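You operate a simulated robot arm through the tools that you are given. There is no shell and no other tool.

Carry out the task below with a simulated two-armed robot. There is one attempt and no reset: what you move stays moved.

JOB
Staying locked off, give the chain three oil shots and wipe the drip.
Fine: exactly three, valve at feed for them and off after; cloth put back. What is to be rubbed or washed off counts as gone when no trace of it is left.

Only the result counts: the job must be done as asked and must still hold three seconds after the hand-in. Knocking over, shifting, dropping, spilling or breaking anything else fails it. Flat cloth is picked up by pressing the open fingertips on it (5 to 10 N) and closing them slowly along it; thin cloth reads only 2 to 8 mm in the jaws.

ROBOT AND FRAMES
Two 7-joint arms with two-finger parallel grippers on one trunk that stands fixed in place. Base frame: the origin is at the foot of the trunk, x ahead of it, y to its left, z up. Units: m, rad, N and s.
The left shoulder is at [0.167, 0.174, 0.953], the right one opposite. With the tool pointing down near the work surface each hand reaches from about 0.4 to 0.8 m from the base axis, measured 20 degrees to its own side. Payload 3.6 kg a hand.
Tool frame (each hand has its own): the origin (TCP) lies between the finger pads and is the grasp point; the fingertips stand 0.03 m ahead of it; z points along the fingers, y is the line along which they close. The gripper opens to 0.11 m. The fingers are 0.02 m wide and 0.01 m thick; the gripper's body (0.048 by 0.112 m) begins 0.055 m behind the TCP.
Orientation is told as [roll, pitch, yaw] about the base's x, y, z axes, in that order, counted from this pose: with the fingers straight down and closing along the base's y, the tool's x points along the base's -x, its y along +y and its z along -z.

CONTROLS
- The arms move only by the tool play_rows. It takes "left_steps", "right_steps" or both (then of equal length, played together; a hand with none holds still); each is a list of rows, each an object of numbers (a shift or turn left out is 0, a gripper value left out holds the last): "tx", "ty", "tz": the shift along the tool's x, y, z in units of 100 mm (1.0 is 100 mm); "wx", "wy", "wz": the turn, a rotation vector about the tool's x, y, z in units of 90 degrees (1.0 is 90 degrees); "claw": the gripper command, from -1 (shut) to 1 (fully open), values between in proportion. In form: [{"tx": .., "ty": .., "tz": .., "wx": .., "wy": .., "wz": .., "claw": ..}, ...]. A call has 1 to 20 rows; each row is the pose to reach, as a shift and turn from the pose commanded when the call began, along the tool's axes at that moment. A call with a number of a shift or a turn outside -1 to 1 is refused whole. Rows are played at 5 a second. More than 0.05 m and 0.15 rad between two rows, or a gripper value outside its range, and nothing of the call is played. Where a pose cannot be reached the arm comes as near as it can. A force on the tool above 40 N (or 10 N above the force at the start of the call, whichever is more), or a blocked arm, ends the call early, and 0.2 s more pass. Each finger travels about 0.153 m/s and halts on what it meets, pressing with about 28 N; the grip force reading is that of the motor and also rises with nothing between the fingers. The clock runs only during rows and for 0.2 s after the last one: add rows that repeat a pose to give the fingers time. The reply holds the time, the measured pose of the TCP, the force on the tool along the base axes, the opening and the grip force, in the units named above and with some noise, with the torque about the TCP (base axes, N m) and any sound that the robot's microphone picked up, and new pictures: "pictures" is both (left out), scene, wrist or none (wrist: the cameras of the hands that moved).
- Cameras (640 x 400 px; columns grow to the right, rows downward): "scene" is now at [0.2883, -0.0256, 1.1333]; the picture's right is [-0.27, -0.96, 0.00], its down [-0.45, 0.13, -0.88] and it looks along [0.85, -0.24, -0.47] (base axes); focal length 214 px, centre (320, 200). "left" rides on the left gripper at [0.072, -0.017, -0.103] in its tool frame; the picture's right is [0.23, 0.97, 0.00], its down [-0.76, 0.18, -0.62] and it looks along [-0.61, 0.14, 0.78] (tool axes); focal length 222 px, centre (320, 200). "right" rides on the right gripper at [0.072, 0.017, -0.103] in its tool frame; the picture's right is [-0.23, 0.97, 0.00], its down [-0.76, -0.18, -0.62] and it looks along [-0.61, -0.14, 0.78] (tool axes); focal length 222 px, centre (320, 200). There is no depth. A picture from a camera that has moved, and an enlarged one, comes with that camera's place and axes in the base frame and with its lens.
- move_column(by): slides the trunk up (or, below 0, down) by that many m; the arms and the scene camera ride with it, the base frame stays. It gives what a move gives, with no picture.
- turn_head(pan, tilt): turns the head with the scene camera to pan (to the left, within 1.501 rad either way) and tilt (down, from -0.506 to 1.204), counted from straight ahead of the robot. It gives what a move gives, and a new picture of the scene camera.
- inspect(camera, box): a new picture of the part [left, top, right, bottom] of that camera's present view, enlarged. The clock stands still meanwhile.
- finish_job(): hands the job in; it is judged then, once.

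Nothing tells you positions but the pictures and the camera data. Unless the task says otherwise, let go and move clear before handing in.

The tools are called after "Request:" as name(argument=value, ...) on one line, values as JSON. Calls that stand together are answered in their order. play_rows: Moves the arms, as the interface text tells. Its arguments: {"type":"object","properties":{"left_steps":{"type":"array"},"right_steps":{"type":"array"},"pictures":{"type":"string","enum":["both","scene","wrist","none"]}},"required":[]} The other tools are called the same way: move_column (by) slides the trunk up or down; turn_head (pan, tilt) turns the head that bears the scene camera; inspect (camera, box) takes an enlarged picture of a part of a camera's view; finish_job () hands the job in.

At the start:

```text
clock: 0.0
left_tcp_pos: [0.4688, 0.0653, 1.0195]
left_orientation: [-0.001, -0.001, 0.002]
left_wrist_force: [-0.8, -0.1, 0.9]
left_moment: [-0.01, -0.02, -0.01]
left_width: 0.11
left_grasp_force: 0.0
right_tcp_pos: [0.3827, -0.3492, 0.942]
right_orientation: [-0.001, -0.003, 0.002]
right_wrist_force: [0.2, 0.7, 0.4]
right_moment: [0.0, -0.04, 0.01]
right_width: 0.11
right_grasp_force: 0.1
trunk travel left (down, up): [-0.075, 0.688]
head pan, tilt: [-0.271, 0.487]
```

scene: 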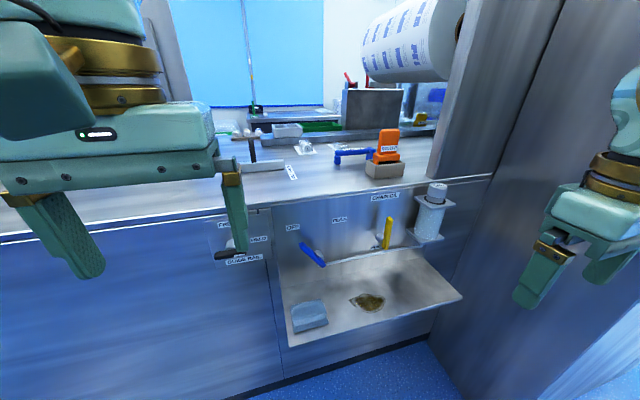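
right: 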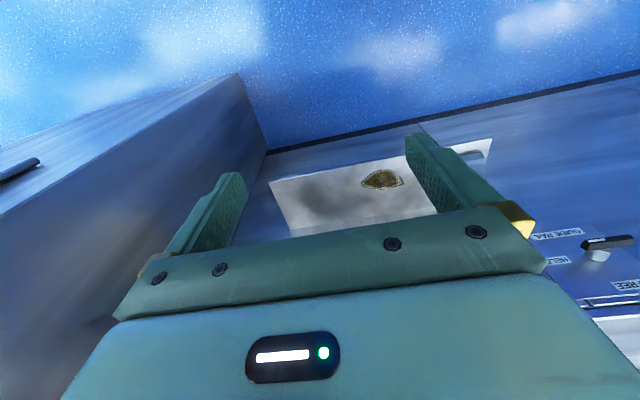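
left: 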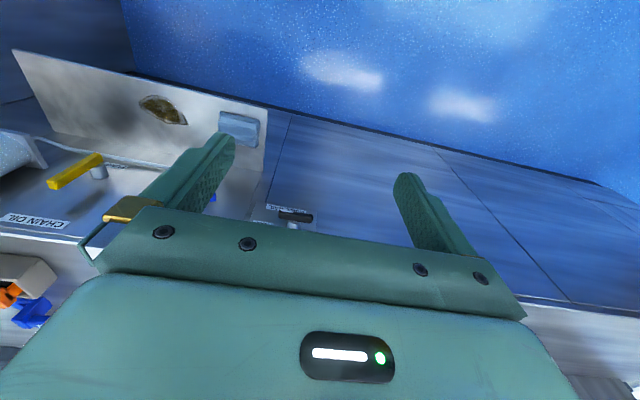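

I see a panel with a blue lever (OFF / FEED), a yellow chain-oil lever, a shelf with an oil drip and a cloth, and a lock lever/knob on the guide rail. I'll look closer before moving.

Request:
inspect(camera="scene", box=[270, 170, 470, 295])

Request:
inspect(camera="scene", box=[200, 200, 340, 288])

Request:
inspect(camera="scene", box=[270, 250, 470, 375])

Request:
inspect(camera="scene", box=[230, 90, 470, 240])

Request:
inspect(camera="left", box=[0, 30, 320, 230])

```text
3.20 times, centred on (370, 232) of scene
camera zoom: at [0.2883, -0.0256, 1.1333], right [-0.27, -0.96, 0.0], down [-0.45, 0.13, -0.88], along [0.85, -0.24, -0.47], focal length 686 px, centre (160, 96)
```

zoom: 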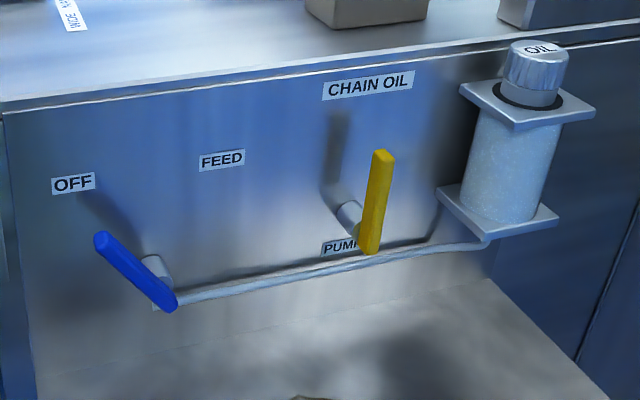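

```text
4.55 times, centred on (270, 244) of scene
camera zoom: at [0.2883, -0.0256, 1.1333], right [-0.27, -0.96, 0.0], down [-0.45, 0.13, -0.88], along [0.85, -0.24, -0.47], focal length 975 px, centre (547, 0)
```

zoom: 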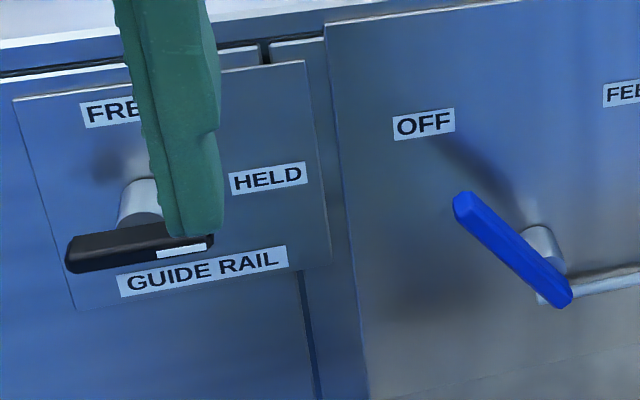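

```text
3.20 times, centred on (370, 312) of scene
camera zoom: at [0.2883, -0.0256, 1.1333], right [-0.27, -0.96, 0.0], down [-0.45, 0.13, -0.88], along [0.85, -0.24, -0.47], focal length 686 px, centre (160, -160)
```

zoom: 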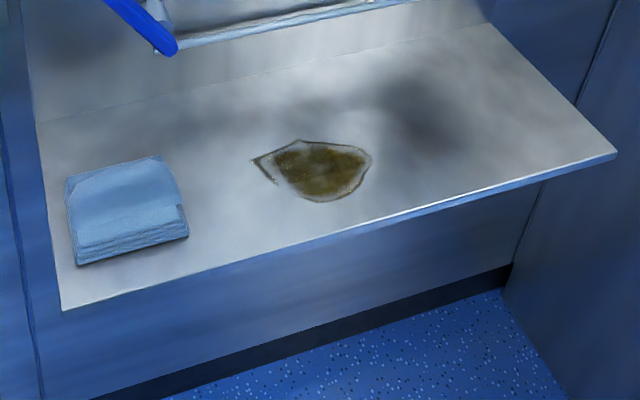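

```text
2.67 times, centred on (350, 165) of scene
camera zoom: at [0.2883, -0.0256, 1.1333], right [-0.27, -0.96, 0.0], down [-0.45, 0.13, -0.88], along [0.85, -0.24, -0.47], focal length 572 px, centre (240, 293)
```

zoom: 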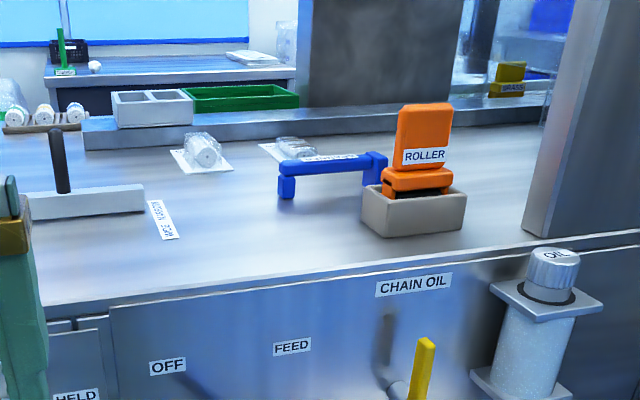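

```text
2.00 times, centred on (160, 130) of left
camera zoom: at [0.3965, 0.0486, 1.1238], right [-0.23, 0.97, 0.0], down [0.76, 0.18, 0.62], along [0.61, 0.14, -0.78], focal length 444 px, centre (640, 340)
```

zoom: 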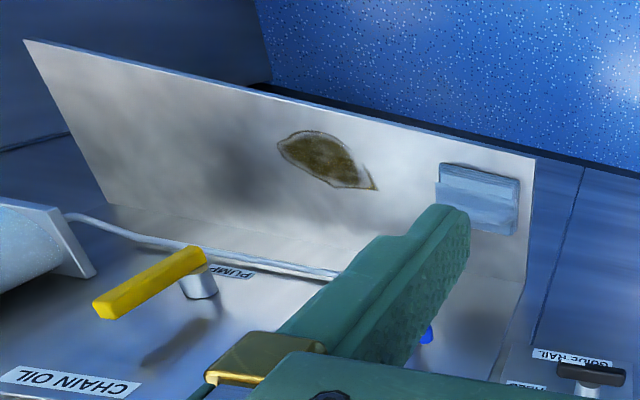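

The valve lever (blue) points to OFF. The pump lever (yellow) stands upright on a stub about 5 cm off the panel, which is near x≈0.775. The tray is at z≈0.62, with the drip near (0.62,-0.25) and the folded cloth near (0.61,-0.09). I'll bring the right hand closer, tilted forward, to look.

Request:
play_rows(right_steps=[{"tx": -0.1, "ty": 0.08, "tz": 0.05, "wy": -0.06}, {"tx": -0.2, "ty": 0.16, "tz": 0.1, "wy": -0.12}, {"tx": -0.3, "ty": 0.24, "tz": 0.15, "wy": -0.18}, {"tx": -0.4, "ty": 0.32, "tz": 0.2, "wy": -0.25}, {"tx": -0.5, "ty": 0.4, "tz": 0.25, "wy": -0.31}, {"tx": -0.6, "ty": 0.48, "tz": 0.3, "wy": -0.37}, {"tx": -0.7, "ty": 0.56, "tz": 0.35, "wy": -0.43}, {"tx": -0.8, "ty": 0.64, "tz": 0.4, "wy": -0.5}], left_steps=[{"tz": -0.05, "ty": 0.1}, {"tz": -0.1, "ty": 0.2}, {"tz": -0.1, "ty": 0.3}, {"tz": -0.1, "ty": 0.4}, {"tz": -0.1, "ty": 0.5}, {"tz": -0.1, "ty": 0.6}, {"tz": -0.1, "ty": 0.7}, {"tz": -0.1, "ty": 0.8}])

```text
clock: 1.8
left_tcp_pos: [0.4701, 0.1449, 1.0293]
left_orientation: [0.0, 0.002, 0.0]
left_wrist_force: [-0.4, -0.7, -0.5]
left_moment: [0.01, -0.01, 0.01]
left_width: 0.11
left_grasp_force: 0.1
right_tcp_pos: [0.5115, -0.2982, 0.9279]
right_orientation: [0.0, -0.788, 0.001]
right_wrist_force: [0.5, 0.6, -0.2]
right_moment: [0.03, 0.01, -0.02]
right_width: 0.1097
right_grasp_force: 0.0
right hand out of reach, approached as far as the arm can: row 5, 6, 7, 8
trunk travel left (down, up): [-0.075, 0.688]
head pan, tilt: [-0.271, 0.487]
camera scene: at [0.2887, -0.0256, 1.1331], right [-0.27, -0.96, 0.0], down [-0.45, 0.13, -0.88], along [0.85, -0.24, -0.47], focal length 214 px, centre (320, 200)
camera right: at [0.3866, -0.2824, 0.9505], right [0.16, 0.97, 0.16], down [0.1, -0.18, 0.98], along [0.98, -0.14, -0.12], focal length 222 px, centre (320, 200)
camera left: at [0.397, 0.1291, 1.1337], right [-0.23, 0.97, 0.0], down [0.76, 0.18, 0.62], along [0.61, 0.14, -0.78], focal length 222 px, centre (320, 200)
```

scene: 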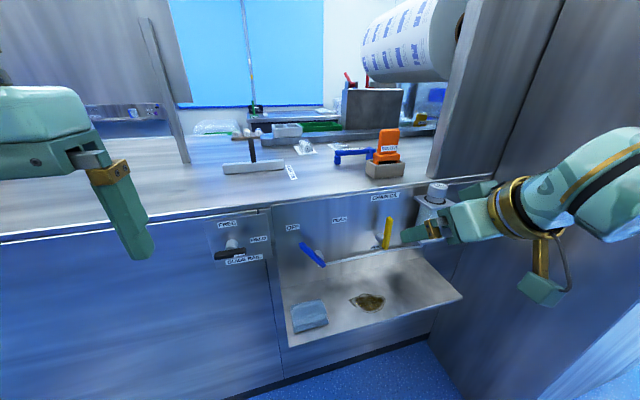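
right: 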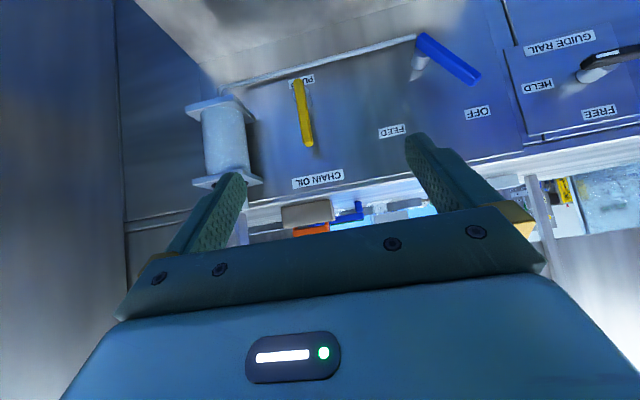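
left: 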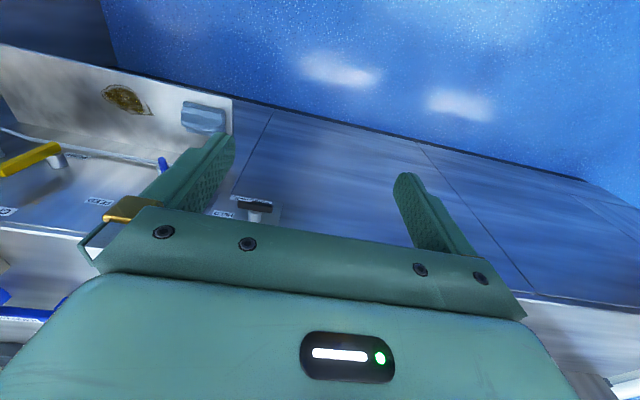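

The levers stand at x≈0.70. The blue tip is near (0.70,-0.09,0.79) with its hub near y=-0.145, z=0.715. The yellow lever is at y≈-0.333, z 0.72–0.83. I'll close the right claw and move toward the left side of the blue lever.

Request:
play_rows(right_steps=[{"ty": 0.2, "tz": 0.15, "claw": -1}, {"ty": 0.4, "tz": 0.3}, {"ty": 0.6, "tz": 0.45}, {"ty": 0.8, "tz": 0.6}, {"ty": 1.0, "tz": 0.78}, {"ty": 1.0, "tz": 0.78}], pictures="both")

```text
clock: 3.2
left_tcp_pos: [0.4695, 0.1449, 1.0305]
left_orientation: [0.0, 0.002, 0.002]
left_wrist_force: [-0.8, -0.5, 0.5]
left_moment: [-0.02, -0.01, -0.01]
left_width: 0.1099
left_grasp_force: 0.1
right_tcp_pos: [0.5661, -0.1992, 0.8732]
right_orientation: [-0.001, -0.79, 0.003]
right_wrist_force: [-0.9, 0.2, 0.0]
right_moment: [-0.01, 0.0, 0.03]
right_width: 0.0
right_grasp_force: 28.2
trunk travel left (down, up): [-0.075, 0.688]
head pan, tilt: [-0.271, 0.487]
camera scene: at [0.288, -0.0255, 1.1334], right [-0.27, -0.96, 0.0], down [-0.45, 0.13, -0.88], along [0.85, -0.24, -0.47], focal length 214 px, centre (320, 200)
camera right: at [0.4413, -0.1825, 0.8958], right [0.16, 0.97, 0.16], down [0.09, -0.18, 0.98], along [0.98, -0.14, -0.12], focal length 222 px, centre (320, 200)
```

scene: 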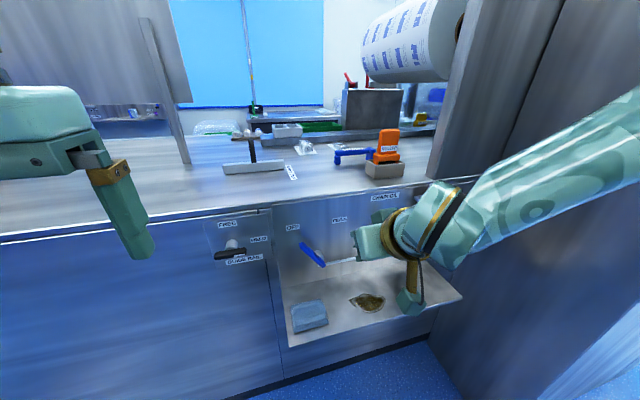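
right: 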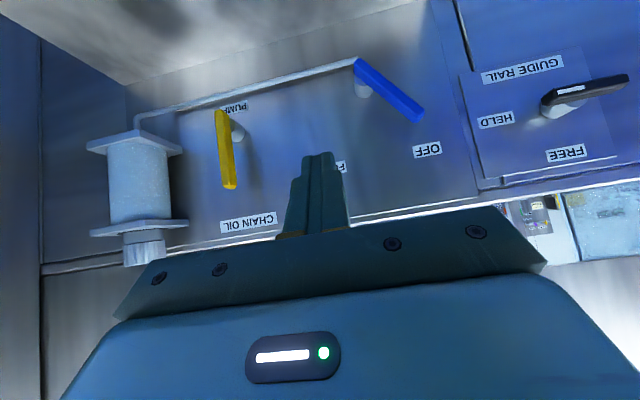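

Triangulation holds: the blue tip is at (0.70,-0.09,0.79). I'm moving the closed fingers to just left of it.

Request:
play_rows(right_steps=[{"ty": 0.25, "tz": 0.1}, {"ty": 0.5, "tz": 0.2}, {"ty": 0.75, "tz": 0.3}, {"ty": 1.0, "tz": 0.4}, {"ty": 1.0, "tz": 0.4}], pictures="none")

Request:
play_rows(right_steps=[{"ty": 0.2, "tz": 0.0}, {"ty": 0.39, "tx": -0.1, "tz": 0.1}, {"ty": 0.39, "tx": -0.2, "tz": 0.4}, {"ty": 0.39, "tx": -0.29, "tz": 0.7}, {"ty": 0.39, "tx": -0.29, "tz": 0.85}, {"ty": 0.39, "tx": -0.29, "tz": 0.85}], pictures="both")

```text
clock: 4.4
left_tcp_pos: [0.4692, 0.1462, 1.0297]
left_orientation: [0.001, -0.001, 0.002]
left_wrist_force: [0.8, 0.0, 0.3]
left_moment: [-0.01, -0.02, -0.02]
left_width: 0.1101
left_grasp_force: 0.1
right_tcp_pos: [0.5953, -0.0993, 0.8449]
right_orientation: [-0.002, -0.79, 0.0]
right_wrist_force: [-0.4, -0.2, 0.4]
right_moment: [0.05, 0.01, -0.06]
right_width: 0.0001
right_grasp_force: 27.9
trunk travel left (down, up): [-0.075, 0.688]
head pan, tilt: [-0.271, 0.487]
```

```text
clock: 5.8
left_tcp_pos: [0.4699, 0.146, 1.0301]
left_orientation: [0.001, -0.001, 0.002]
left_wrist_force: [0.2, 0.0, -0.6]
left_moment: [0.0, -0.02, -0.02]
left_width: 0.1101
left_grasp_force: 0.0
right_tcp_pos: [0.6439, -0.1067, 0.8188]
right_orientation: [-0.001, -0.789, 0.004]
right_wrist_force: [0.0, -0.1, -0.1]
right_moment: [0.01, 0.01, -0.01]
right_width: 0.0
right_grasp_force: 27.6
right hand out of reach, approached as far as the arm can: row 1, 2, 3, 4, 5, 6
trunk travel left (down, up): [-0.075, 0.688]
head pan, tilt: [-0.271, 0.487]
camera scene: at [0.2881, -0.0254, 1.1334], right [-0.27, -0.96, 0.0], down [-0.45, 0.13, -0.88], along [0.85, -0.24, -0.47], focal length 214 px, centre (320, 200)
camera right: at [0.52, -0.0905, 0.8404], right [0.16, 0.97, 0.16], down [0.09, -0.18, 0.98], along [0.98, -0.14, -0.12], focal length 222 px, centre (320, 200)
```

scene: 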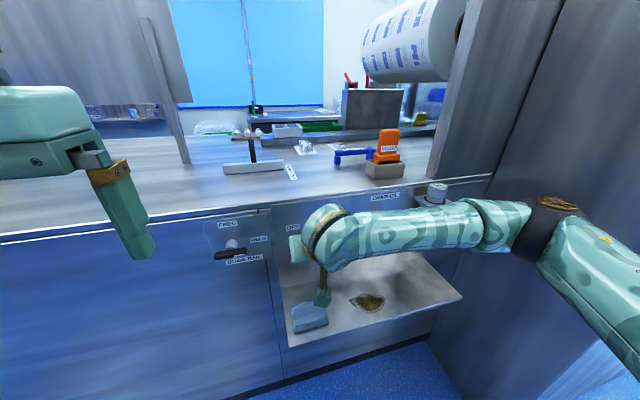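
right: 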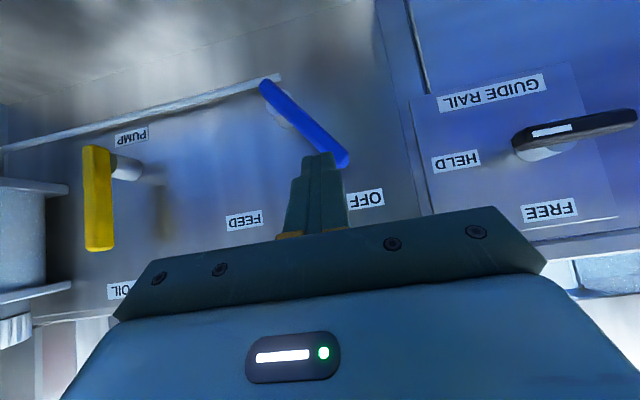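

The right arm hits a reach limit with a straight-ahead wrist here. I'll back off a little and yaw the hand to the left to free the wrist.

Request:
play_rows(right_steps=[{"tz": -0.1, "wx": -0.05, "wz": -0.05}, {"tz": -0.2, "wx": -0.1, "wz": -0.1}, {"tz": -0.2, "wx": -0.15, "wz": -0.15}, {"tz": -0.2, "wx": -0.2, "wz": -0.2}, {"tz": -0.2, "wx": -0.236, "wz": -0.236}, {"tz": -0.2, "ty": 0.2, "wx": -0.236, "wz": -0.236}, {"tz": -0.2, "ty": 0.4, "wx": -0.236, "wz": -0.236}, {"tz": -0.2, "ty": 0.5, "wx": -0.236, "wz": -0.236}, {"tz": -0.2, "ty": 0.5, "wx": -0.236, "wz": -0.236}], pictures="both")

```text
clock: 7.8
left_tcp_pos: [0.47, 0.1457, 1.0306]
left_orientation: [-0.001, -0.001, 0.002]
left_wrist_force: [-0.1, 0.2, 0.7]
left_moment: [0.02, -0.02, -0.01]
left_width: 0.1099
left_grasp_force: 0.1
right_tcp_pos: [0.6323, -0.0558, 0.8307]
right_orientation: [-0.005, -0.788, 0.53]
right_wrist_force: [0.2, 0.5, 0.6]
right_moment: [-0.02, 0.02, 0.0]
right_width: 0.0
right_grasp_force: 27.9
trunk travel left (down, up): [-0.075, 0.688]
head pan, tilt: [-0.271, 0.487]
camera scene: at [0.2884, -0.0255, 1.1333], right [-0.27, -0.96, 0.0], down [-0.45, 0.13, -0.88], along [0.85, -0.24, -0.47], focal length 214 px, centre (320, 200)
camera right: at [0.5155, -0.1045, 0.8533], right [-0.35, 0.92, 0.16], down [0.17, -0.1, 0.98], along [0.92, 0.37, -0.12], focal length 222 px, centre (320, 200)
```

scene: 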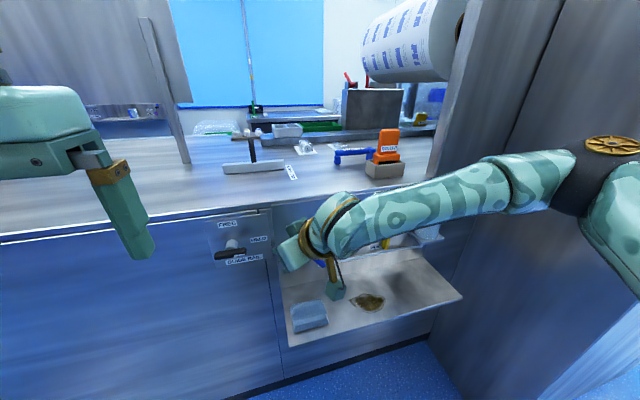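
right: 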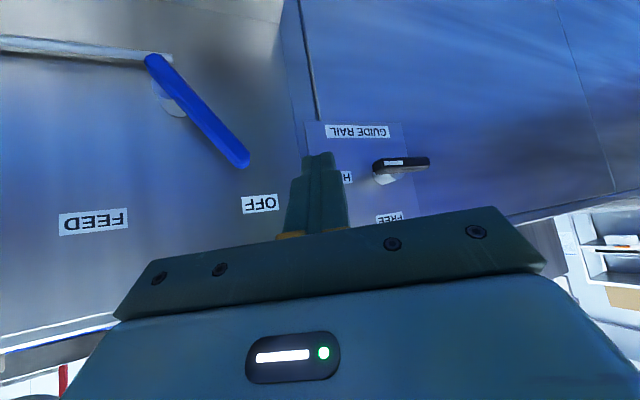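

Reachable now. I'm inserting the fingertips beside the blue lever on its left.

Request:
play_rows(right_steps=[{"tx": -0.02, "ty": -0.12, "tz": 0.22}, {"tx": -0.04, "ty": -0.24, "tz": 0.44}, {"tx": -0.06, "ty": -0.356, "tz": 0.657}, {"tx": -0.06, "ty": -0.356, "tz": 0.657}], pictures="wrist")

```text
clock: 8.8
left_tcp_pos: [0.4703, 0.1463, 1.0297]
left_orientation: [0.0, 0.002, 0.002]
left_wrist_force: [-0.2, 0.5, 0.3]
left_moment: [-0.03, 0.0, -0.03]
left_width: 0.1102
left_grasp_force: 0.2
right_tcp_pos: [0.6845, -0.0615, 0.7947]
right_orientation: [-0.003, -0.788, 0.528]
right_wrist_force: [-0.3, 0.0, -0.5]
right_moment: [0.0, 0.02, -0.03]
right_width: 0.0
right_grasp_force: 28.2
right hand out of reach, approached as far as the arm can: row 3, 4
trunk travel left (down, up): [-0.075, 0.688]
head pan, tilt: [-0.271, 0.487]
camera right: at [0.5671, -0.1089, 0.8183], right [-0.35, 0.92, 0.16], down [0.17, -0.1, 0.98], along [0.92, 0.37, -0.12], focal length 222 px, centre (320, 200)
```

right: 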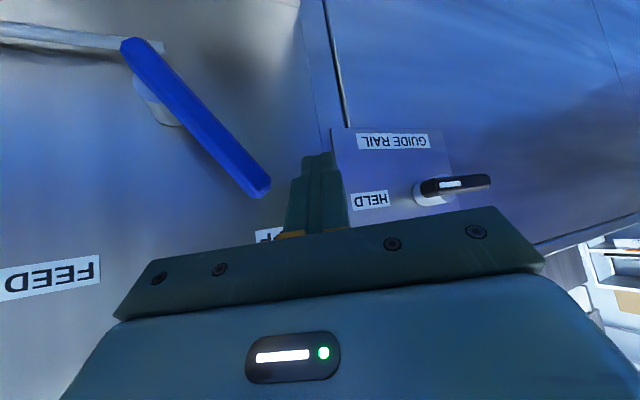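

The tip is at x≈0.703, only just level with the lever. I'll yaw slightly more and press 12 mm further in.

Request:
play_rows(right_steps=[{"wx": -0.06, "wz": -0.06}, {"wx": -0.12, "wz": -0.12}, {"tx": -0.04, "ty": -0.04, "tz": 0.04, "wx": -0.12, "wz": -0.12}, {"tx": -0.09, "ty": -0.08, "tz": 0.09, "wx": -0.12, "wz": -0.12}, {"tx": -0.09, "ty": -0.08, "tz": 0.09, "wx": -0.12, "wz": -0.12}], pictures="wrist")

```text
clock: 10.0
left_tcp_pos: [0.4694, 0.1453, 1.0303]
left_orientation: [0.0, 0.0, 0.002]
left_wrist_force: [-0.6, 0.4, 0.1]
left_moment: [-0.03, 0.01, -0.01]
left_width: 0.1099
left_grasp_force: 0.1
right_tcp_pos: [0.6992, -0.0626, 0.7953]
right_orientation: [-0.005, -0.788, 0.798]
right_wrist_force: [1.1, 0.1, -0.1]
right_moment: [0.02, 0.01, 0.03]
right_width: 0.0
right_grasp_force: 27.9
trunk travel left (down, up): [-0.075, 0.688]
head pan, tilt: [-0.271, 0.487]
camera right: at [0.5994, -0.1389, 0.8189], right [-0.58, 0.8, 0.16], down [0.19, -0.05, 0.98], along [0.79, 0.6, -0.12], focal length 222 px, centre (320, 200)
```

right: 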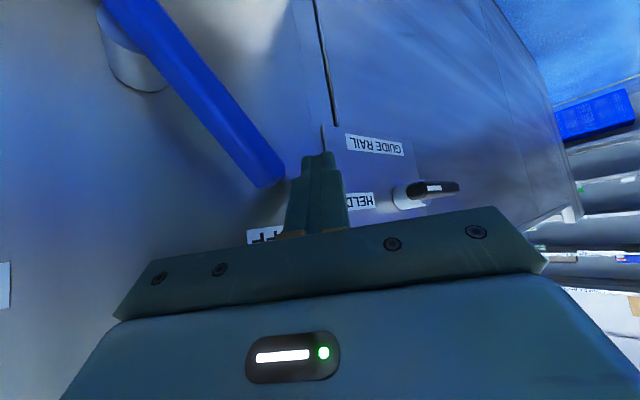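

The fingertip sits at about (0.714,-0.048,0.774), left of the lever. Pushing right now, toward FEED.

Request:
play_rows(right_steps=[{"tx": 0.076, "ty": -0.105, "tz": -0.076}, {"tx": 0.152, "ty": -0.21, "tz": -0.152}, {"tx": 0.228, "ty": -0.314, "tz": -0.228}, {"tx": 0.304, "ty": -0.418, "tz": -0.304}, {"tx": 0.38, "ty": -0.523, "tz": -0.38}, {"tx": 0.456, "ty": -0.627, "tz": -0.456}, {"tx": 0.456, "ty": -0.627, "tz": -0.456}], pictures="both")

```text
clock: 10.7
left_tcp_pos: [0.4695, 0.1427, 1.0278]
left_orientation: [0.0, 0.0, 0.0]
left_wrist_force: [0.8, 0.6, -0.7]
left_moment: [0.02, 0.02, -0.01]
left_width: 0.1101
left_grasp_force: 0.1
right_tcp_pos: [0.7011, -0.0941, 0.8083]
right_orientation: [-0.009, -0.814, 0.8]
right_wrist_force: [-1.3, 5.0, 12.5]
right_moment: [-0.16, -0.03, 0.01]
right_width: 0.0001
right_grasp_force: 27.8
trunk travel left (down, up): [-0.075, 0.688]
head pan, tilt: [-0.271, 0.487]
stopped in row 3 (right hand): the force on the tool passed its limit at 42 N (the readings are from after the stop); the commanded pose is now the measured one
camera scene: at [0.2875, -0.0263, 1.1334], right [-0.27, -0.96, 0.0], down [-0.45, 0.13, -0.88], along [0.85, -0.24, -0.47], focal length 214 px, centre (320, 200)
camera right: at [0.6006, -0.1719, 0.8276], right [-0.59, 0.8, 0.16], down [0.17, -0.07, 0.98], along [0.79, 0.6, -0.1], focal length 222 px, centre (320, 200)
```

scene: 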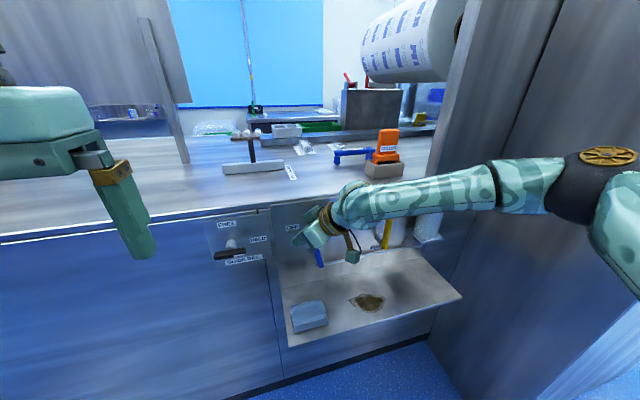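
right: 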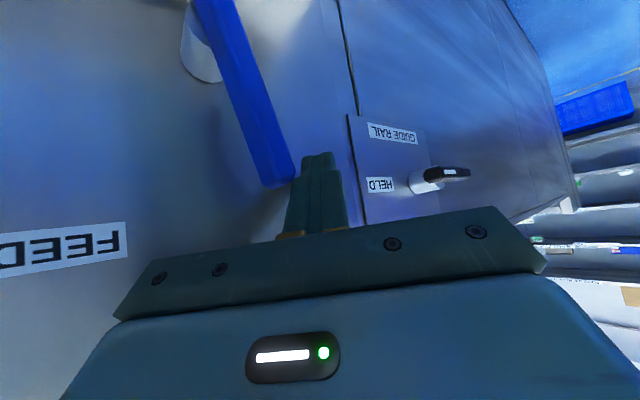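

The lever started to turn, but its end rose into my slanted fingers. I'll back off and bring the hand in more upright, so the finger lies alongside the lever.

Request:
play_rows(right_steps=[{"tx": -0.06, "ty": 0.09, "tz": 0.06}, {"tx": -0.12, "ty": 0.18, "tz": 0.12}, {"tx": -0.13, "ty": 0.34, "tz": -0.11}, {"tx": -0.14, "ty": 0.5, "tz": -0.34}, {"tx": -0.15, "ty": 0.67, "tz": -0.57}, {"tx": -0.15, "ty": 0.67, "tz": -0.57}], pictures="both")

```text
clock: 12.1
left_tcp_pos: [0.4704, 0.1445, 1.0292]
left_orientation: [-0.001, 0.0, -0.001]
left_wrist_force: [-0.4, 0.4, -0.1]
left_moment: [0.02, 0.01, 0.01]
left_width: 0.11
left_grasp_force: 0.0
right_tcp_pos: [0.6319, -0.069, 0.8561]
right_orientation: [-0.006, -0.805, 0.797]
right_wrist_force: [0.8, -0.9, -0.7]
right_moment: [-0.02, 0.02, 0.0]
right_width: 0.0
right_grasp_force: 28.6
trunk travel left (down, up): [-0.075, 0.688]
head pan, tilt: [-0.271, 0.487]
camera scene: at [0.2888, -0.0255, 1.1331], right [-0.27, -0.96, 0.0], down [-0.45, 0.13, -0.88], along [0.85, -0.24, -0.47], focal length 214 px, centre (320, 200)
camera right: at [0.5308, -0.1466, 0.8765], right [-0.58, 0.8, 0.16], down [0.18, -0.07, 0.98], along [0.79, 0.6, -0.1], focal length 222 px, centre (320, 200)
```

scene: 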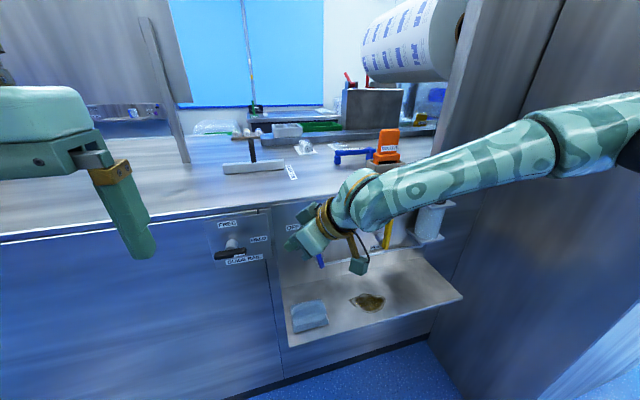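
right: 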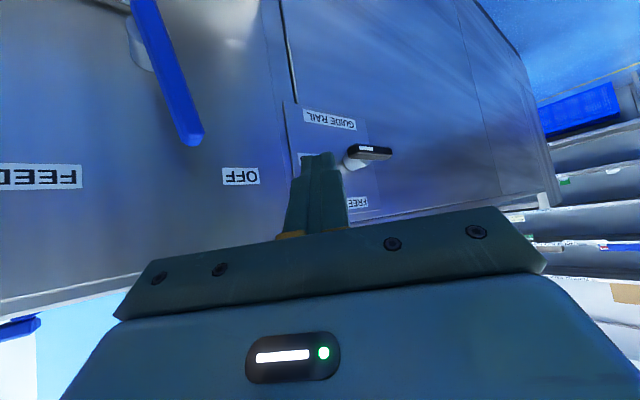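

The lever stays where it was pushed, so the valve has friction and no spring. I'm reorienting the hand: steeper pitch first, then less yaw.

Request:
play_rows(right_steps=[{"wy": 0.09}, {"wy": 0.18}, {"wy": 0.258}, {"wy": 0.258}], pictures="none")

Request:
play_rows(right_steps=[{"wx": 0.034, "wz": 0.08}, {"wx": 0.068, "wz": 0.16}, {"wx": 0.102, "wz": 0.24}, {"wx": 0.136, "wz": 0.321}, {"wx": 0.136, "wz": 0.321}], pictures="both")

```text
clock: 13.1
left_tcp_pos: [0.4694, 0.1444, 1.0296]
left_orientation: [0.0, 0.001, -0.001]
left_wrist_force: [0.2, -0.6, -1.0]
left_moment: [0.02, -0.01, -0.01]
left_width: 0.1098
left_grasp_force: 0.0
right_tcp_pos: [0.6446, -0.0915, 0.8609]
right_orientation: [-0.006, -0.403, 0.793]
right_wrist_force: [0.0, 0.2, 0.2]
right_moment: [0.0, 0.02, 0.01]
right_width: 0.0
right_grasp_force: 28.0
right hand out of reach, approached as far as the arm can: row 3, 4
trunk travel left (down, up): [-0.075, 0.688]
head pan, tilt: [-0.271, 0.487]
```

```text
clock: 14.3
left_tcp_pos: [0.4698, 0.1447, 1.0288]
left_orientation: [0.001, 0.0, 0.001]
left_wrist_force: [-0.5, 0.7, -0.7]
left_moment: [0.03, 0.02, 0.0]
left_width: 0.1101
left_grasp_force: 0.1
right_tcp_pos: [0.6559, -0.1242, 0.8682]
right_orientation: [-0.005, -0.405, 0.247]
right_wrist_force: [1.0, -0.7, 0.1]
right_moment: [0.0, 0.05, -0.01]
right_width: 0.0
right_grasp_force: 28.0
right hand out of reach, approached as far as the arm can: row 1, 2, 3, 4, 5
trunk travel left (down, up): [-0.075, 0.688]
head pan, tilt: [-0.271, 0.487]
camera scene: at [0.2887, -0.0254, 1.1331], right [-0.27, -0.96, 0.0], down [-0.45, 0.13, -0.88], along [0.85, -0.24, -0.47], focal length 214 px, centre (320, 200)
camera right: at [0.5472, -0.1338, 0.9364], right [-0.03, 1.0, 0.08], down [0.48, -0.06, 0.87], along [0.87, 0.07, -0.48], focal length 222 px, centre (320, 200)
```

scene: 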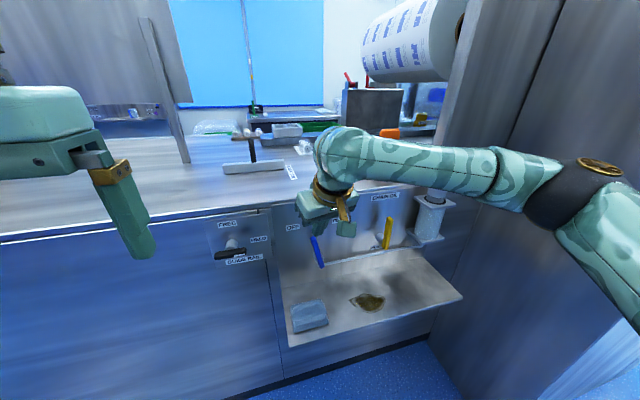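
right: 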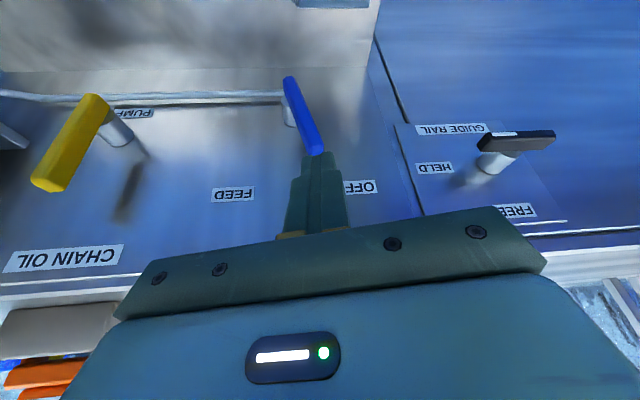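

The lever is now about 12° left of vertical, tip near (0.70,-0.122,0.803). I'll raise the trunk so that a downward hand has more freedom.

Request:
move_column(by=0.15)

Request:
play_rows(right_steps=[{"ty": 0.25}, {"ty": 0.5}, {"ty": 0.7}, {"ty": 0.7}], pictures="both")

```text
clock: 16.1
left_tcp_pos: [0.4716, 0.1446, 1.1788]
left_orientation: [0.0, 0.002, -0.001]
left_wrist_force: [0.6, 0.3, 0.1]
left_moment: [0.01, 0.01, 0.0]
left_width: 0.1098
left_grasp_force: 0.1
right_tcp_pos: [0.601, -0.1257, 1.113]
right_orientation: [-0.06, -0.586, 0.272]
right_wrist_force: [-1.3, -0.2, -0.6]
right_moment: [0.0, 0.02, 0.0]
right_width: 0.0002
right_grasp_force: 27.8
trunk travel left (down, up): [-0.225, 0.538]
head pan, tilt: [-0.271, 0.487]
```

```text
clock: 17.1
left_tcp_pos: [0.4702, 0.1444, 1.1799]
left_orientation: [-0.001, 0.0, 0.0]
left_wrist_force: [-0.6, 0.4, 0.5]
left_moment: [0.01, 0.0, 0.0]
left_width: 0.1098
left_grasp_force: 0.2
right_tcp_pos: [0.5664, -0.1048, 1.094]
right_orientation: [-0.06, -0.587, 0.273]
right_wrist_force: [-0.2, -0.3, 0.1]
right_moment: [0.02, -0.02, -0.03]
right_width: 0.0
right_grasp_force: 27.8
right hand out of reach, approached as far as the arm can: row 1, 2, 3, 4
trunk travel left (down, up): [-0.225, 0.538]
head pan, tilt: [-0.271, 0.487]
camera scene: at [0.201, -0.0258, 1.2923], right [-0.27, -0.96, 0.0], down [-0.45, 0.13, -0.88], along [0.85, -0.24, -0.47], focal length 214 px, centre (320, 200)
camera right: at [0.4462, -0.1146, 1.141], right [-0.05, 1.0, 0.08], down [0.31, -0.06, 0.95], along [0.95, 0.07, -0.31], focal length 222 px, centre (320, 200)
```

scene: 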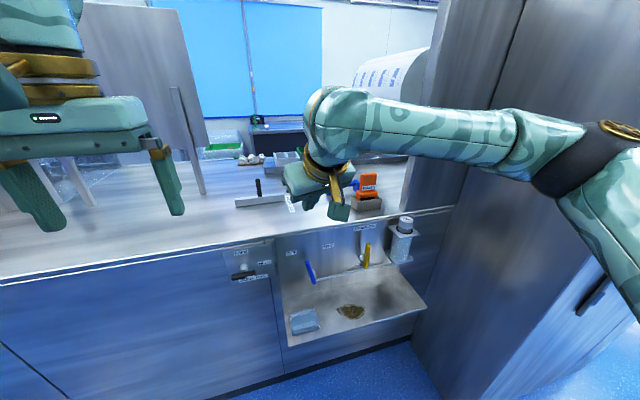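
right: 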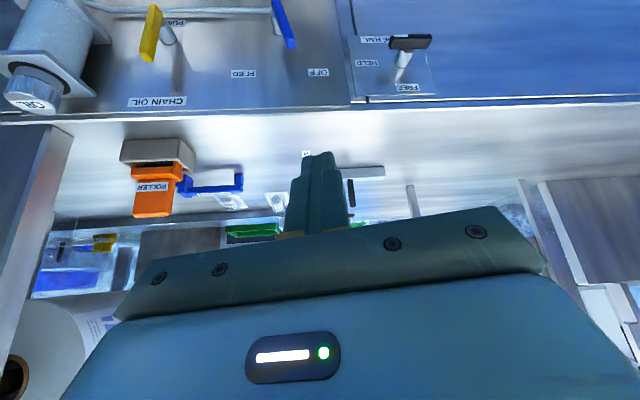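

The hand is above the counter now. I'll descend in front of the panel and check the reach.

Request:
play_rows(right_steps=[{"tx": 0.03, "tz": 0.2}, {"tx": 0.06, "tz": 0.4}, {"tx": 0.09, "tz": 0.6}, {"tx": 0.12, "tz": 0.8}, {"tx": 0.15, "tz": 0.95}, {"tx": 0.15, "tz": 0.95}], pictures="none")

Request:
play_rows(right_steps=[{"tx": 0.03, "ty": 0.05, "tz": 0.2}, {"tx": 0.06, "ty": 0.1, "tz": 0.4}, {"tx": 0.09, "ty": 0.15, "tz": 0.6}, {"tx": 0.12, "ty": 0.2, "tz": 0.8}, {"tx": 0.15, "ty": 0.25, "tz": 0.95}, {"tx": 0.15, "ty": 0.25, "tz": 0.95}], pictures="both")

```text
clock: 18.5
left_tcp_pos: [0.4695, 0.1441, 1.1803]
left_orientation: [-0.001, -0.001, -0.001]
left_wrist_force: [1.0, -0.1, 0.3]
left_moment: [0.01, -0.02, 0.04]
left_width: 0.1099
left_grasp_force: 0.1
right_tcp_pos: [0.5932, -0.1125, 1.0205]
right_orientation: [-0.059, -0.586, 0.272]
right_wrist_force: [0.4, -0.1, -0.4]
right_moment: [-0.03, -0.01, -0.01]
right_width: 0.0
right_grasp_force: 27.9
right hand out of reach, approached as far as the arm can: row 1, 2, 3, 4, 5, 6
trunk travel left (down, up): [-0.225, 0.538]
head pan, tilt: [-0.271, 0.487]
```

```text
clock: 19.9
left_tcp_pos: [0.4695, 0.1451, 1.1799]
left_orientation: [0.001, 0.0, 0.0]
left_wrist_force: [0.0, 0.4, -0.7]
left_moment: [-0.03, 0.0, 0.01]
left_width: 0.1098
left_grasp_force: 0.1
right_tcp_pos: [0.6023, -0.1133, 0.9623]
right_orientation: [-0.06, -0.586, 0.271]
right_wrist_force: [0.4, 0.4, 0.2]
right_moment: [0.02, -0.02, -0.02]
right_width: 0.0
right_grasp_force: 27.5
right hand out of reach, approached as far as the arm can: row 1, 2, 3, 4, 5, 6
trunk travel left (down, up): [-0.225, 0.538]
head pan, tilt: [-0.271, 0.487]
camera scene: at [0.2008, -0.0254, 1.2924], right [-0.27, -0.96, 0.0], down [-0.45, 0.13, -0.88], along [0.85, -0.24, -0.47], focal length 214 px, centre (320, 200)
camera right: at [0.4835, -0.1229, 1.0092], right [-0.05, 1.0, 0.08], down [0.31, -0.06, 0.95], along [0.95, 0.07, -0.31], focal length 222 px, centre (320, 200)
```

scene: 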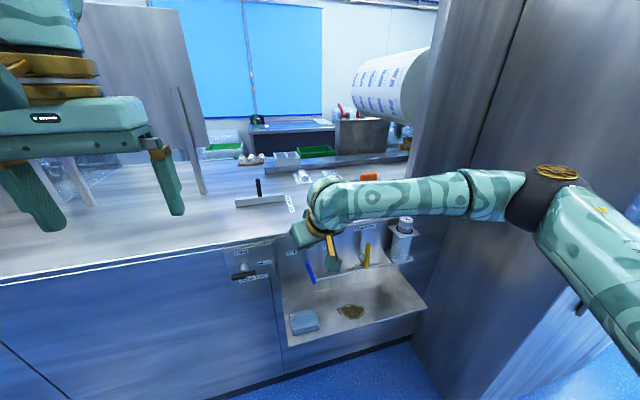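
right: 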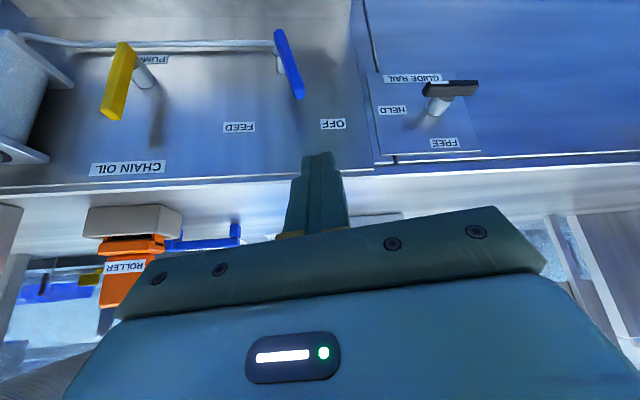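

The right arm can't cross further left at this height, so raising the trunk doesn't help. I'll retract and return the trunk to its first height. The lever is already partway, so I can push it with a moderate yaw.

Request:
play_rows(right_steps=[{"tx": 0.08, "ty": -0.1, "tz": -0.2}, {"tx": 0.16, "ty": -0.2, "tz": -0.4}, {"tx": 0.24, "ty": -0.3, "tz": -0.6}, {"tx": 0.32, "ty": -0.4, "tz": -0.8}, {"tx": 0.4, "ty": -0.5, "tz": -1.0}, {"tx": 0.6, "ty": -0.6, "tz": -1.0}, {"tx": 0.6, "ty": -0.6, "tz": -1.0}], pictures="none")

Request:
move_column(by=-0.15)

Request:
play_rows(right_steps=[{"tz": 0}], pictures="both")

```text
clock: 21.5
left_tcp_pos: [0.4699, 0.1451, 1.1793]
left_orientation: [0.001, 0.0, -0.001]
left_wrist_force: [0.4, 1.3, 0.3]
left_moment: [0.0, 0.0, 0.01]
left_width: 0.1101
left_grasp_force: 0.2
right_tcp_pos: [0.5126, -0.1921, 1.0165]
right_orientation: [-0.059, -0.585, 0.272]
right_wrist_force: [-0.8, -0.4, -0.1]
right_moment: [0.02, 0.04, 0.02]
right_width: 0.0
right_grasp_force: 27.9
trunk travel left (down, up): [-0.225, 0.538]
head pan, tilt: [-0.271, 0.487]
```

```text
clock: 23.2
left_tcp_pos: [0.4683, 0.1457, 1.0303]
left_orientation: [-0.001, 0.0, 0.0]
left_wrist_force: [1.3, -0.5, -0.4]
left_moment: [0.0, 0.02, 0.04]
left_width: 0.1101
left_grasp_force: 0.1
right_tcp_pos: [0.5134, -0.1895, 0.8672]
right_orientation: [-0.06, -0.59, 0.271]
right_wrist_force: [0.0, -0.1, 0.2]
right_moment: [0.02, -0.03, 0.0]
right_width: 0.0
right_grasp_force: 28.2
trunk travel left (down, up): [-0.075, 0.688]
head pan, tilt: [-0.271, 0.487]
```

```text
clock: 23.6
left_tcp_pos: [0.4707, 0.1444, 1.0301]
left_orientation: [-0.002, 0.0, 0.0]
left_wrist_force: [0.6, 0.3, -0.5]
left_moment: [0.0, -0.02, -0.02]
left_width: 0.1099
left_grasp_force: 0.1
right_tcp_pos: [0.5127, -0.1909, 0.8672]
right_orientation: [-0.059, -0.587, 0.274]
right_wrist_force: [-0.2, 0.3, 0.4]
right_moment: [-0.02, -0.01, -0.02]
right_width: 0.0
right_grasp_force: 28.2
trunk travel left (down, up): [-0.075, 0.688]
head pan, tilt: [-0.271, 0.487]
camera scene: at [0.2882, -0.0255, 1.1333], right [-0.27, -0.96, 0.0], down [-0.45, 0.13, -0.88], along [0.85, -0.24, -0.47], focal length 214 px, centre (320, 200)
camera right: at [0.3936, -0.2005, 0.9135], right [-0.05, 1.0, 0.08], down [0.31, -0.06, 0.95], along [0.95, 0.07, -0.31], focal length 222 px, centre (320, 200)
```

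scene: 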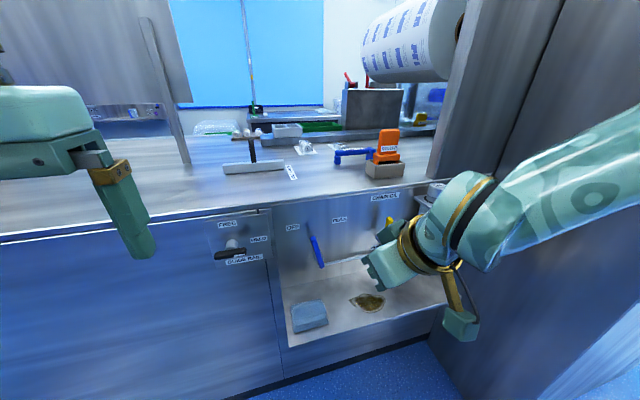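
right: 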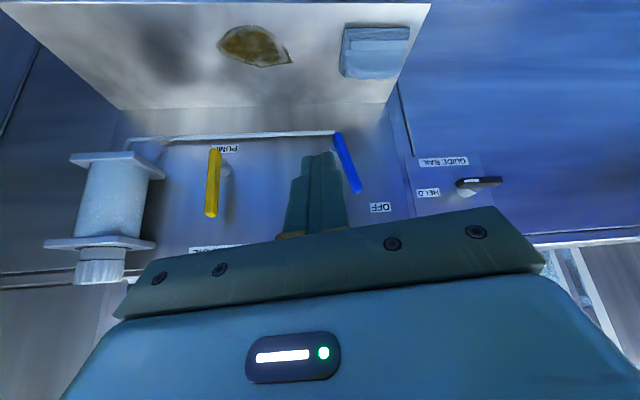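

The trunk is back and the view is good. I'm approaching again with pitch about -0.59 and yaw 0.27, left of the lever.

Request:
play_rows(right_steps=[{"tx": -0.2, "ty": 0.11, "tz": 0.21}, {"tx": -0.4, "ty": 0.22, "tz": 0.42}, {"tx": -0.6, "ty": 0.33, "tz": 0.64}, {"tx": -0.88, "ty": 0.48, "tz": 0.96}, {"tx": -0.88, "ty": 0.48, "tz": 0.96}], pictures="wrist")

```text
clock: 24.8
left_tcp_pos: [0.4696, 0.1452, 1.0303]
left_orientation: [0.0, -0.001, -0.001]
left_wrist_force: [0.3, 0.4, 1.0]
left_moment: [0.01, -0.01, 0.01]
left_width: 0.1101
left_grasp_force: 0.1
right_tcp_pos: [0.6285, -0.117, 0.834]
right_orientation: [-0.06, -0.588, 0.272]
right_wrist_force: [0.1, 0.6, 0.2]
right_moment: [-0.01, 0.0, -0.03]
right_width: 0.0002
right_grasp_force: 27.8
trunk travel left (down, up): [-0.075, 0.688]
head pan, tilt: [-0.271, 0.487]
camera right: at [0.5091, -0.1259, 0.8815], right [-0.05, 1.0, 0.08], down [0.31, -0.06, 0.95], along [0.95, 0.07, -0.31], focal length 222 px, centre (320, 200)
```

right: 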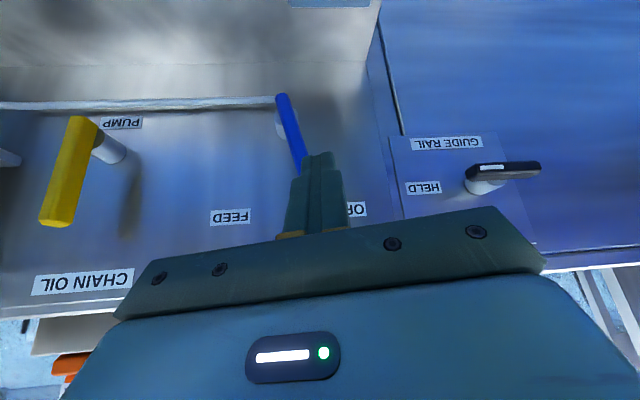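

Request:
play_rows(right_steps=[{"tx": -0.07, "ty": 0.3, "tz": 0.05}, {"tx": -0.07, "ty": 0.3, "tz": 0.05}, {"tx": -0.18, "ty": 0.22, "tz": 0.3}, {"tx": -0.28, "ty": 0.14, "tz": 0.54}, {"tx": -0.38, "ty": 0.07, "tz": 0.78}, {"tx": -0.38, "ty": 0.07, "tz": 0.78}], pictures="wrist")

```text
clock: 26.2
left_tcp_pos: [0.4694, 0.1448, 1.0307]
left_orientation: [0.0, 0.001, 0.0]
left_wrist_force: [-0.5, 0.0, -0.2]
left_moment: [0.02, 0.03, 0.0]
left_width: 0.1099
left_grasp_force: 0.0
right_tcp_pos: [0.6707, -0.1103, 0.8]
right_orientation: [-0.059, -0.586, 0.271]
right_wrist_force: [-0.6, 0.4, -0.9]
right_moment: [-0.01, -0.01, -0.01]
right_width: 0.0
right_grasp_force: 27.9
right hand out of reach, approached as far as the arm can: row 1, 2, 3, 4, 5, 6
trunk travel left (down, up): [-0.075, 0.688]
head pan, tilt: [-0.271, 0.487]
camera right: at [0.5512, -0.1205, 0.8459], right [-0.05, 1.0, 0.08], down [0.31, -0.06, 0.95], along [0.95, 0.07, -0.31], focal length 222 px, centre (320, 200)
```

right: 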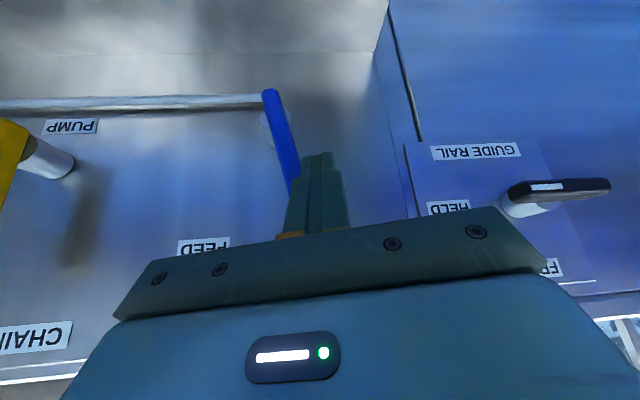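

Request:
play_rows(right_steps=[{"tz": -0.2, "wx": -0.045, "wz": -0.065}, {"tz": -0.2, "wx": -0.09, "wz": -0.133}, {"tz": -0.2, "wx": -0.13, "wz": -0.2}, {"tz": -0.2, "ty": 0.15, "wx": -0.13, "wz": -0.2}, {"tz": -0.2, "ty": 0.3, "wx": -0.13, "wz": -0.2}, {"tz": -0.2, "ty": 0.3, "wx": -0.13, "wz": -0.2}], pictures="wrist")

```text
clock: 27.6
left_tcp_pos: [0.4707, 0.1452, 1.0298]
left_orientation: [0.0, 0.001, 0.0]
left_wrist_force: [0.2, -0.9, 0.2]
left_moment: [0.0, -0.02, 0.0]
left_width: 0.1097
left_grasp_force: 0.0
right_tcp_pos: [0.6496, -0.0819, 0.8132]
right_orientation: [-0.058, -0.567, 0.647]
right_wrist_force: [0.2, 0.2, -0.2]
right_moment: [-0.01, -0.01, -0.03]
right_width: 0.0
right_grasp_force: 28.0
trunk travel left (down, up): [-0.075, 0.688]
head pan, tilt: [-0.271, 0.487]
camera right: at [0.5432, -0.1338, 0.8625], right [-0.41, 0.91, 0.07], down [0.33, 0.07, 0.94], along [0.85, 0.41, -0.32], focal length 222 px, centre (320, 200)
```

right: 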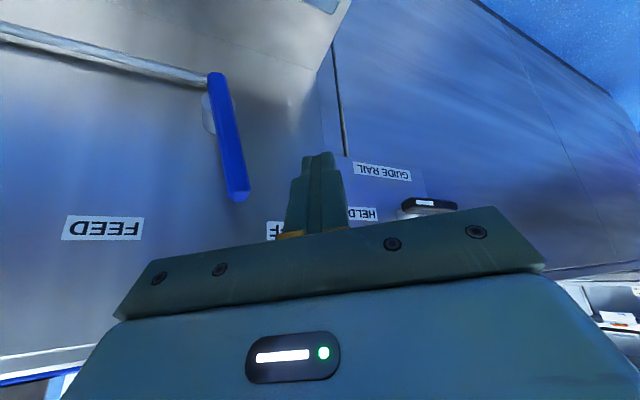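

Request:
play_rows(right_steps=[{"tx": -0.08, "ty": -0.15, "tz": 0.2}, {"tx": -0.16, "ty": -0.34, "tz": 0.4}, {"tx": -0.16, "ty": -0.34, "tz": 0.4}], pictures="wrist")

```text
clock: 28.4
left_tcp_pos: [0.4701, 0.1454, 1.0304]
left_orientation: [0.001, 0.0, 0.001]
left_wrist_force: [-0.2, 0.7, 0.0]
left_moment: [-0.01, -0.03, -0.04]
left_width: 0.1101
left_grasp_force: 0.1
right_tcp_pos: [0.6932, -0.0945, 0.796]
right_orientation: [-0.059, -0.567, 0.646]
right_wrist_force: [-0.3, 0.7, 0.2]
right_moment: [-0.03, 0.01, -0.04]
right_width: 0.0
right_grasp_force: 28.1
right hand out of reach, approached as far as the arm can: row 2, 3
trunk travel left (down, up): [-0.075, 0.688]
head pan, tilt: [-0.271, 0.487]
camera right: at [0.5849, -0.1474, 0.8449], right [-0.41, 0.91, 0.07], down [0.33, 0.07, 0.94], along [0.85, 0.41, -0.33], focal length 222 px, centre (320, 200)
```

right: 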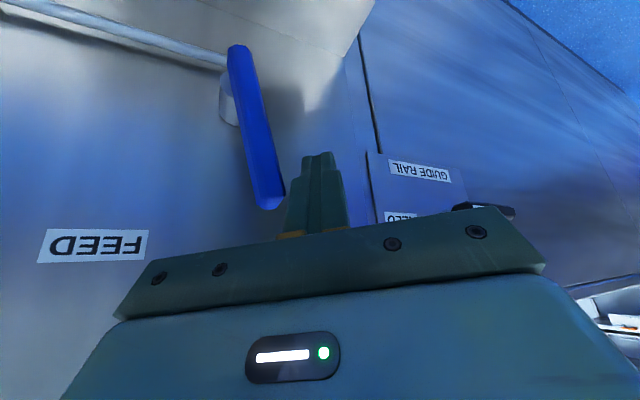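

The finger is beside the lever. Pushing it right to FEED.

Request:
play_rows(right_steps=[{"tx": 0.076, "ty": -0.123, "tz": -0.042}, {"tx": 0.153, "ty": -0.245, "tz": -0.083}, {"tx": 0.229, "ty": -0.368, "tz": -0.125}, {"tx": 0.305, "ty": -0.49, "tz": -0.167}, {"tx": 0.382, "ty": -0.613, "tz": -0.208}, {"tx": 0.382, "ty": -0.613, "tz": -0.208}], pictures="both")

```text
clock: 29.8
left_tcp_pos: [0.4725, 0.1441, 1.029]
left_orientation: [-0.003, 0.001, -0.005]
left_wrist_force: [0.1, -0.6, 0.5]
left_moment: [0.04, 0.03, 0.03]
left_width: 0.1099
left_grasp_force: 0.1
right_tcp_pos: [0.6906, -0.1636, 0.7984]
right_orientation: [-0.038, -0.579, 0.648]
right_wrist_force: [7.9, 36.7, -0.4]
right_moment: [1.1, -0.27, 0.53]
right_width: 0.0
right_grasp_force: 27.8
trunk travel left (down, up): [-0.075, 0.688]
head pan, tilt: [-0.271, 0.487]
stopped in row 6 (right hand): the force on the tool passed its limit at 44 N (the readings are from after the stop); the commanded pose is now the measured one
camera scene: at [0.29, -0.0224, 1.1329], right [-0.27, -0.96, 0.0], down [-0.45, 0.12, -0.88], along [0.85, -0.24, -0.47], focal length 214 px, centre (320, 200)
camera right: at [0.5836, -0.2173, 0.8456], right [-0.42, 0.9, 0.09], down [0.32, 0.05, 0.94], along [0.85, 0.42, -0.32], focal length 222 px, centre (320, 200)
```

scene: 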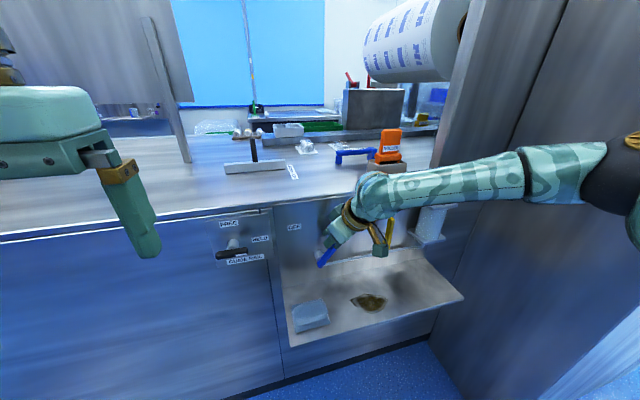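
right: 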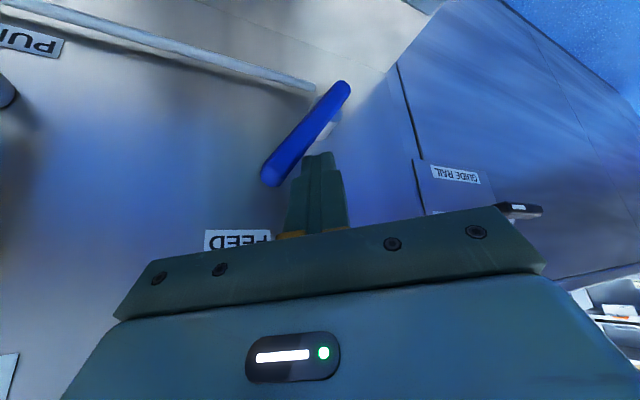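

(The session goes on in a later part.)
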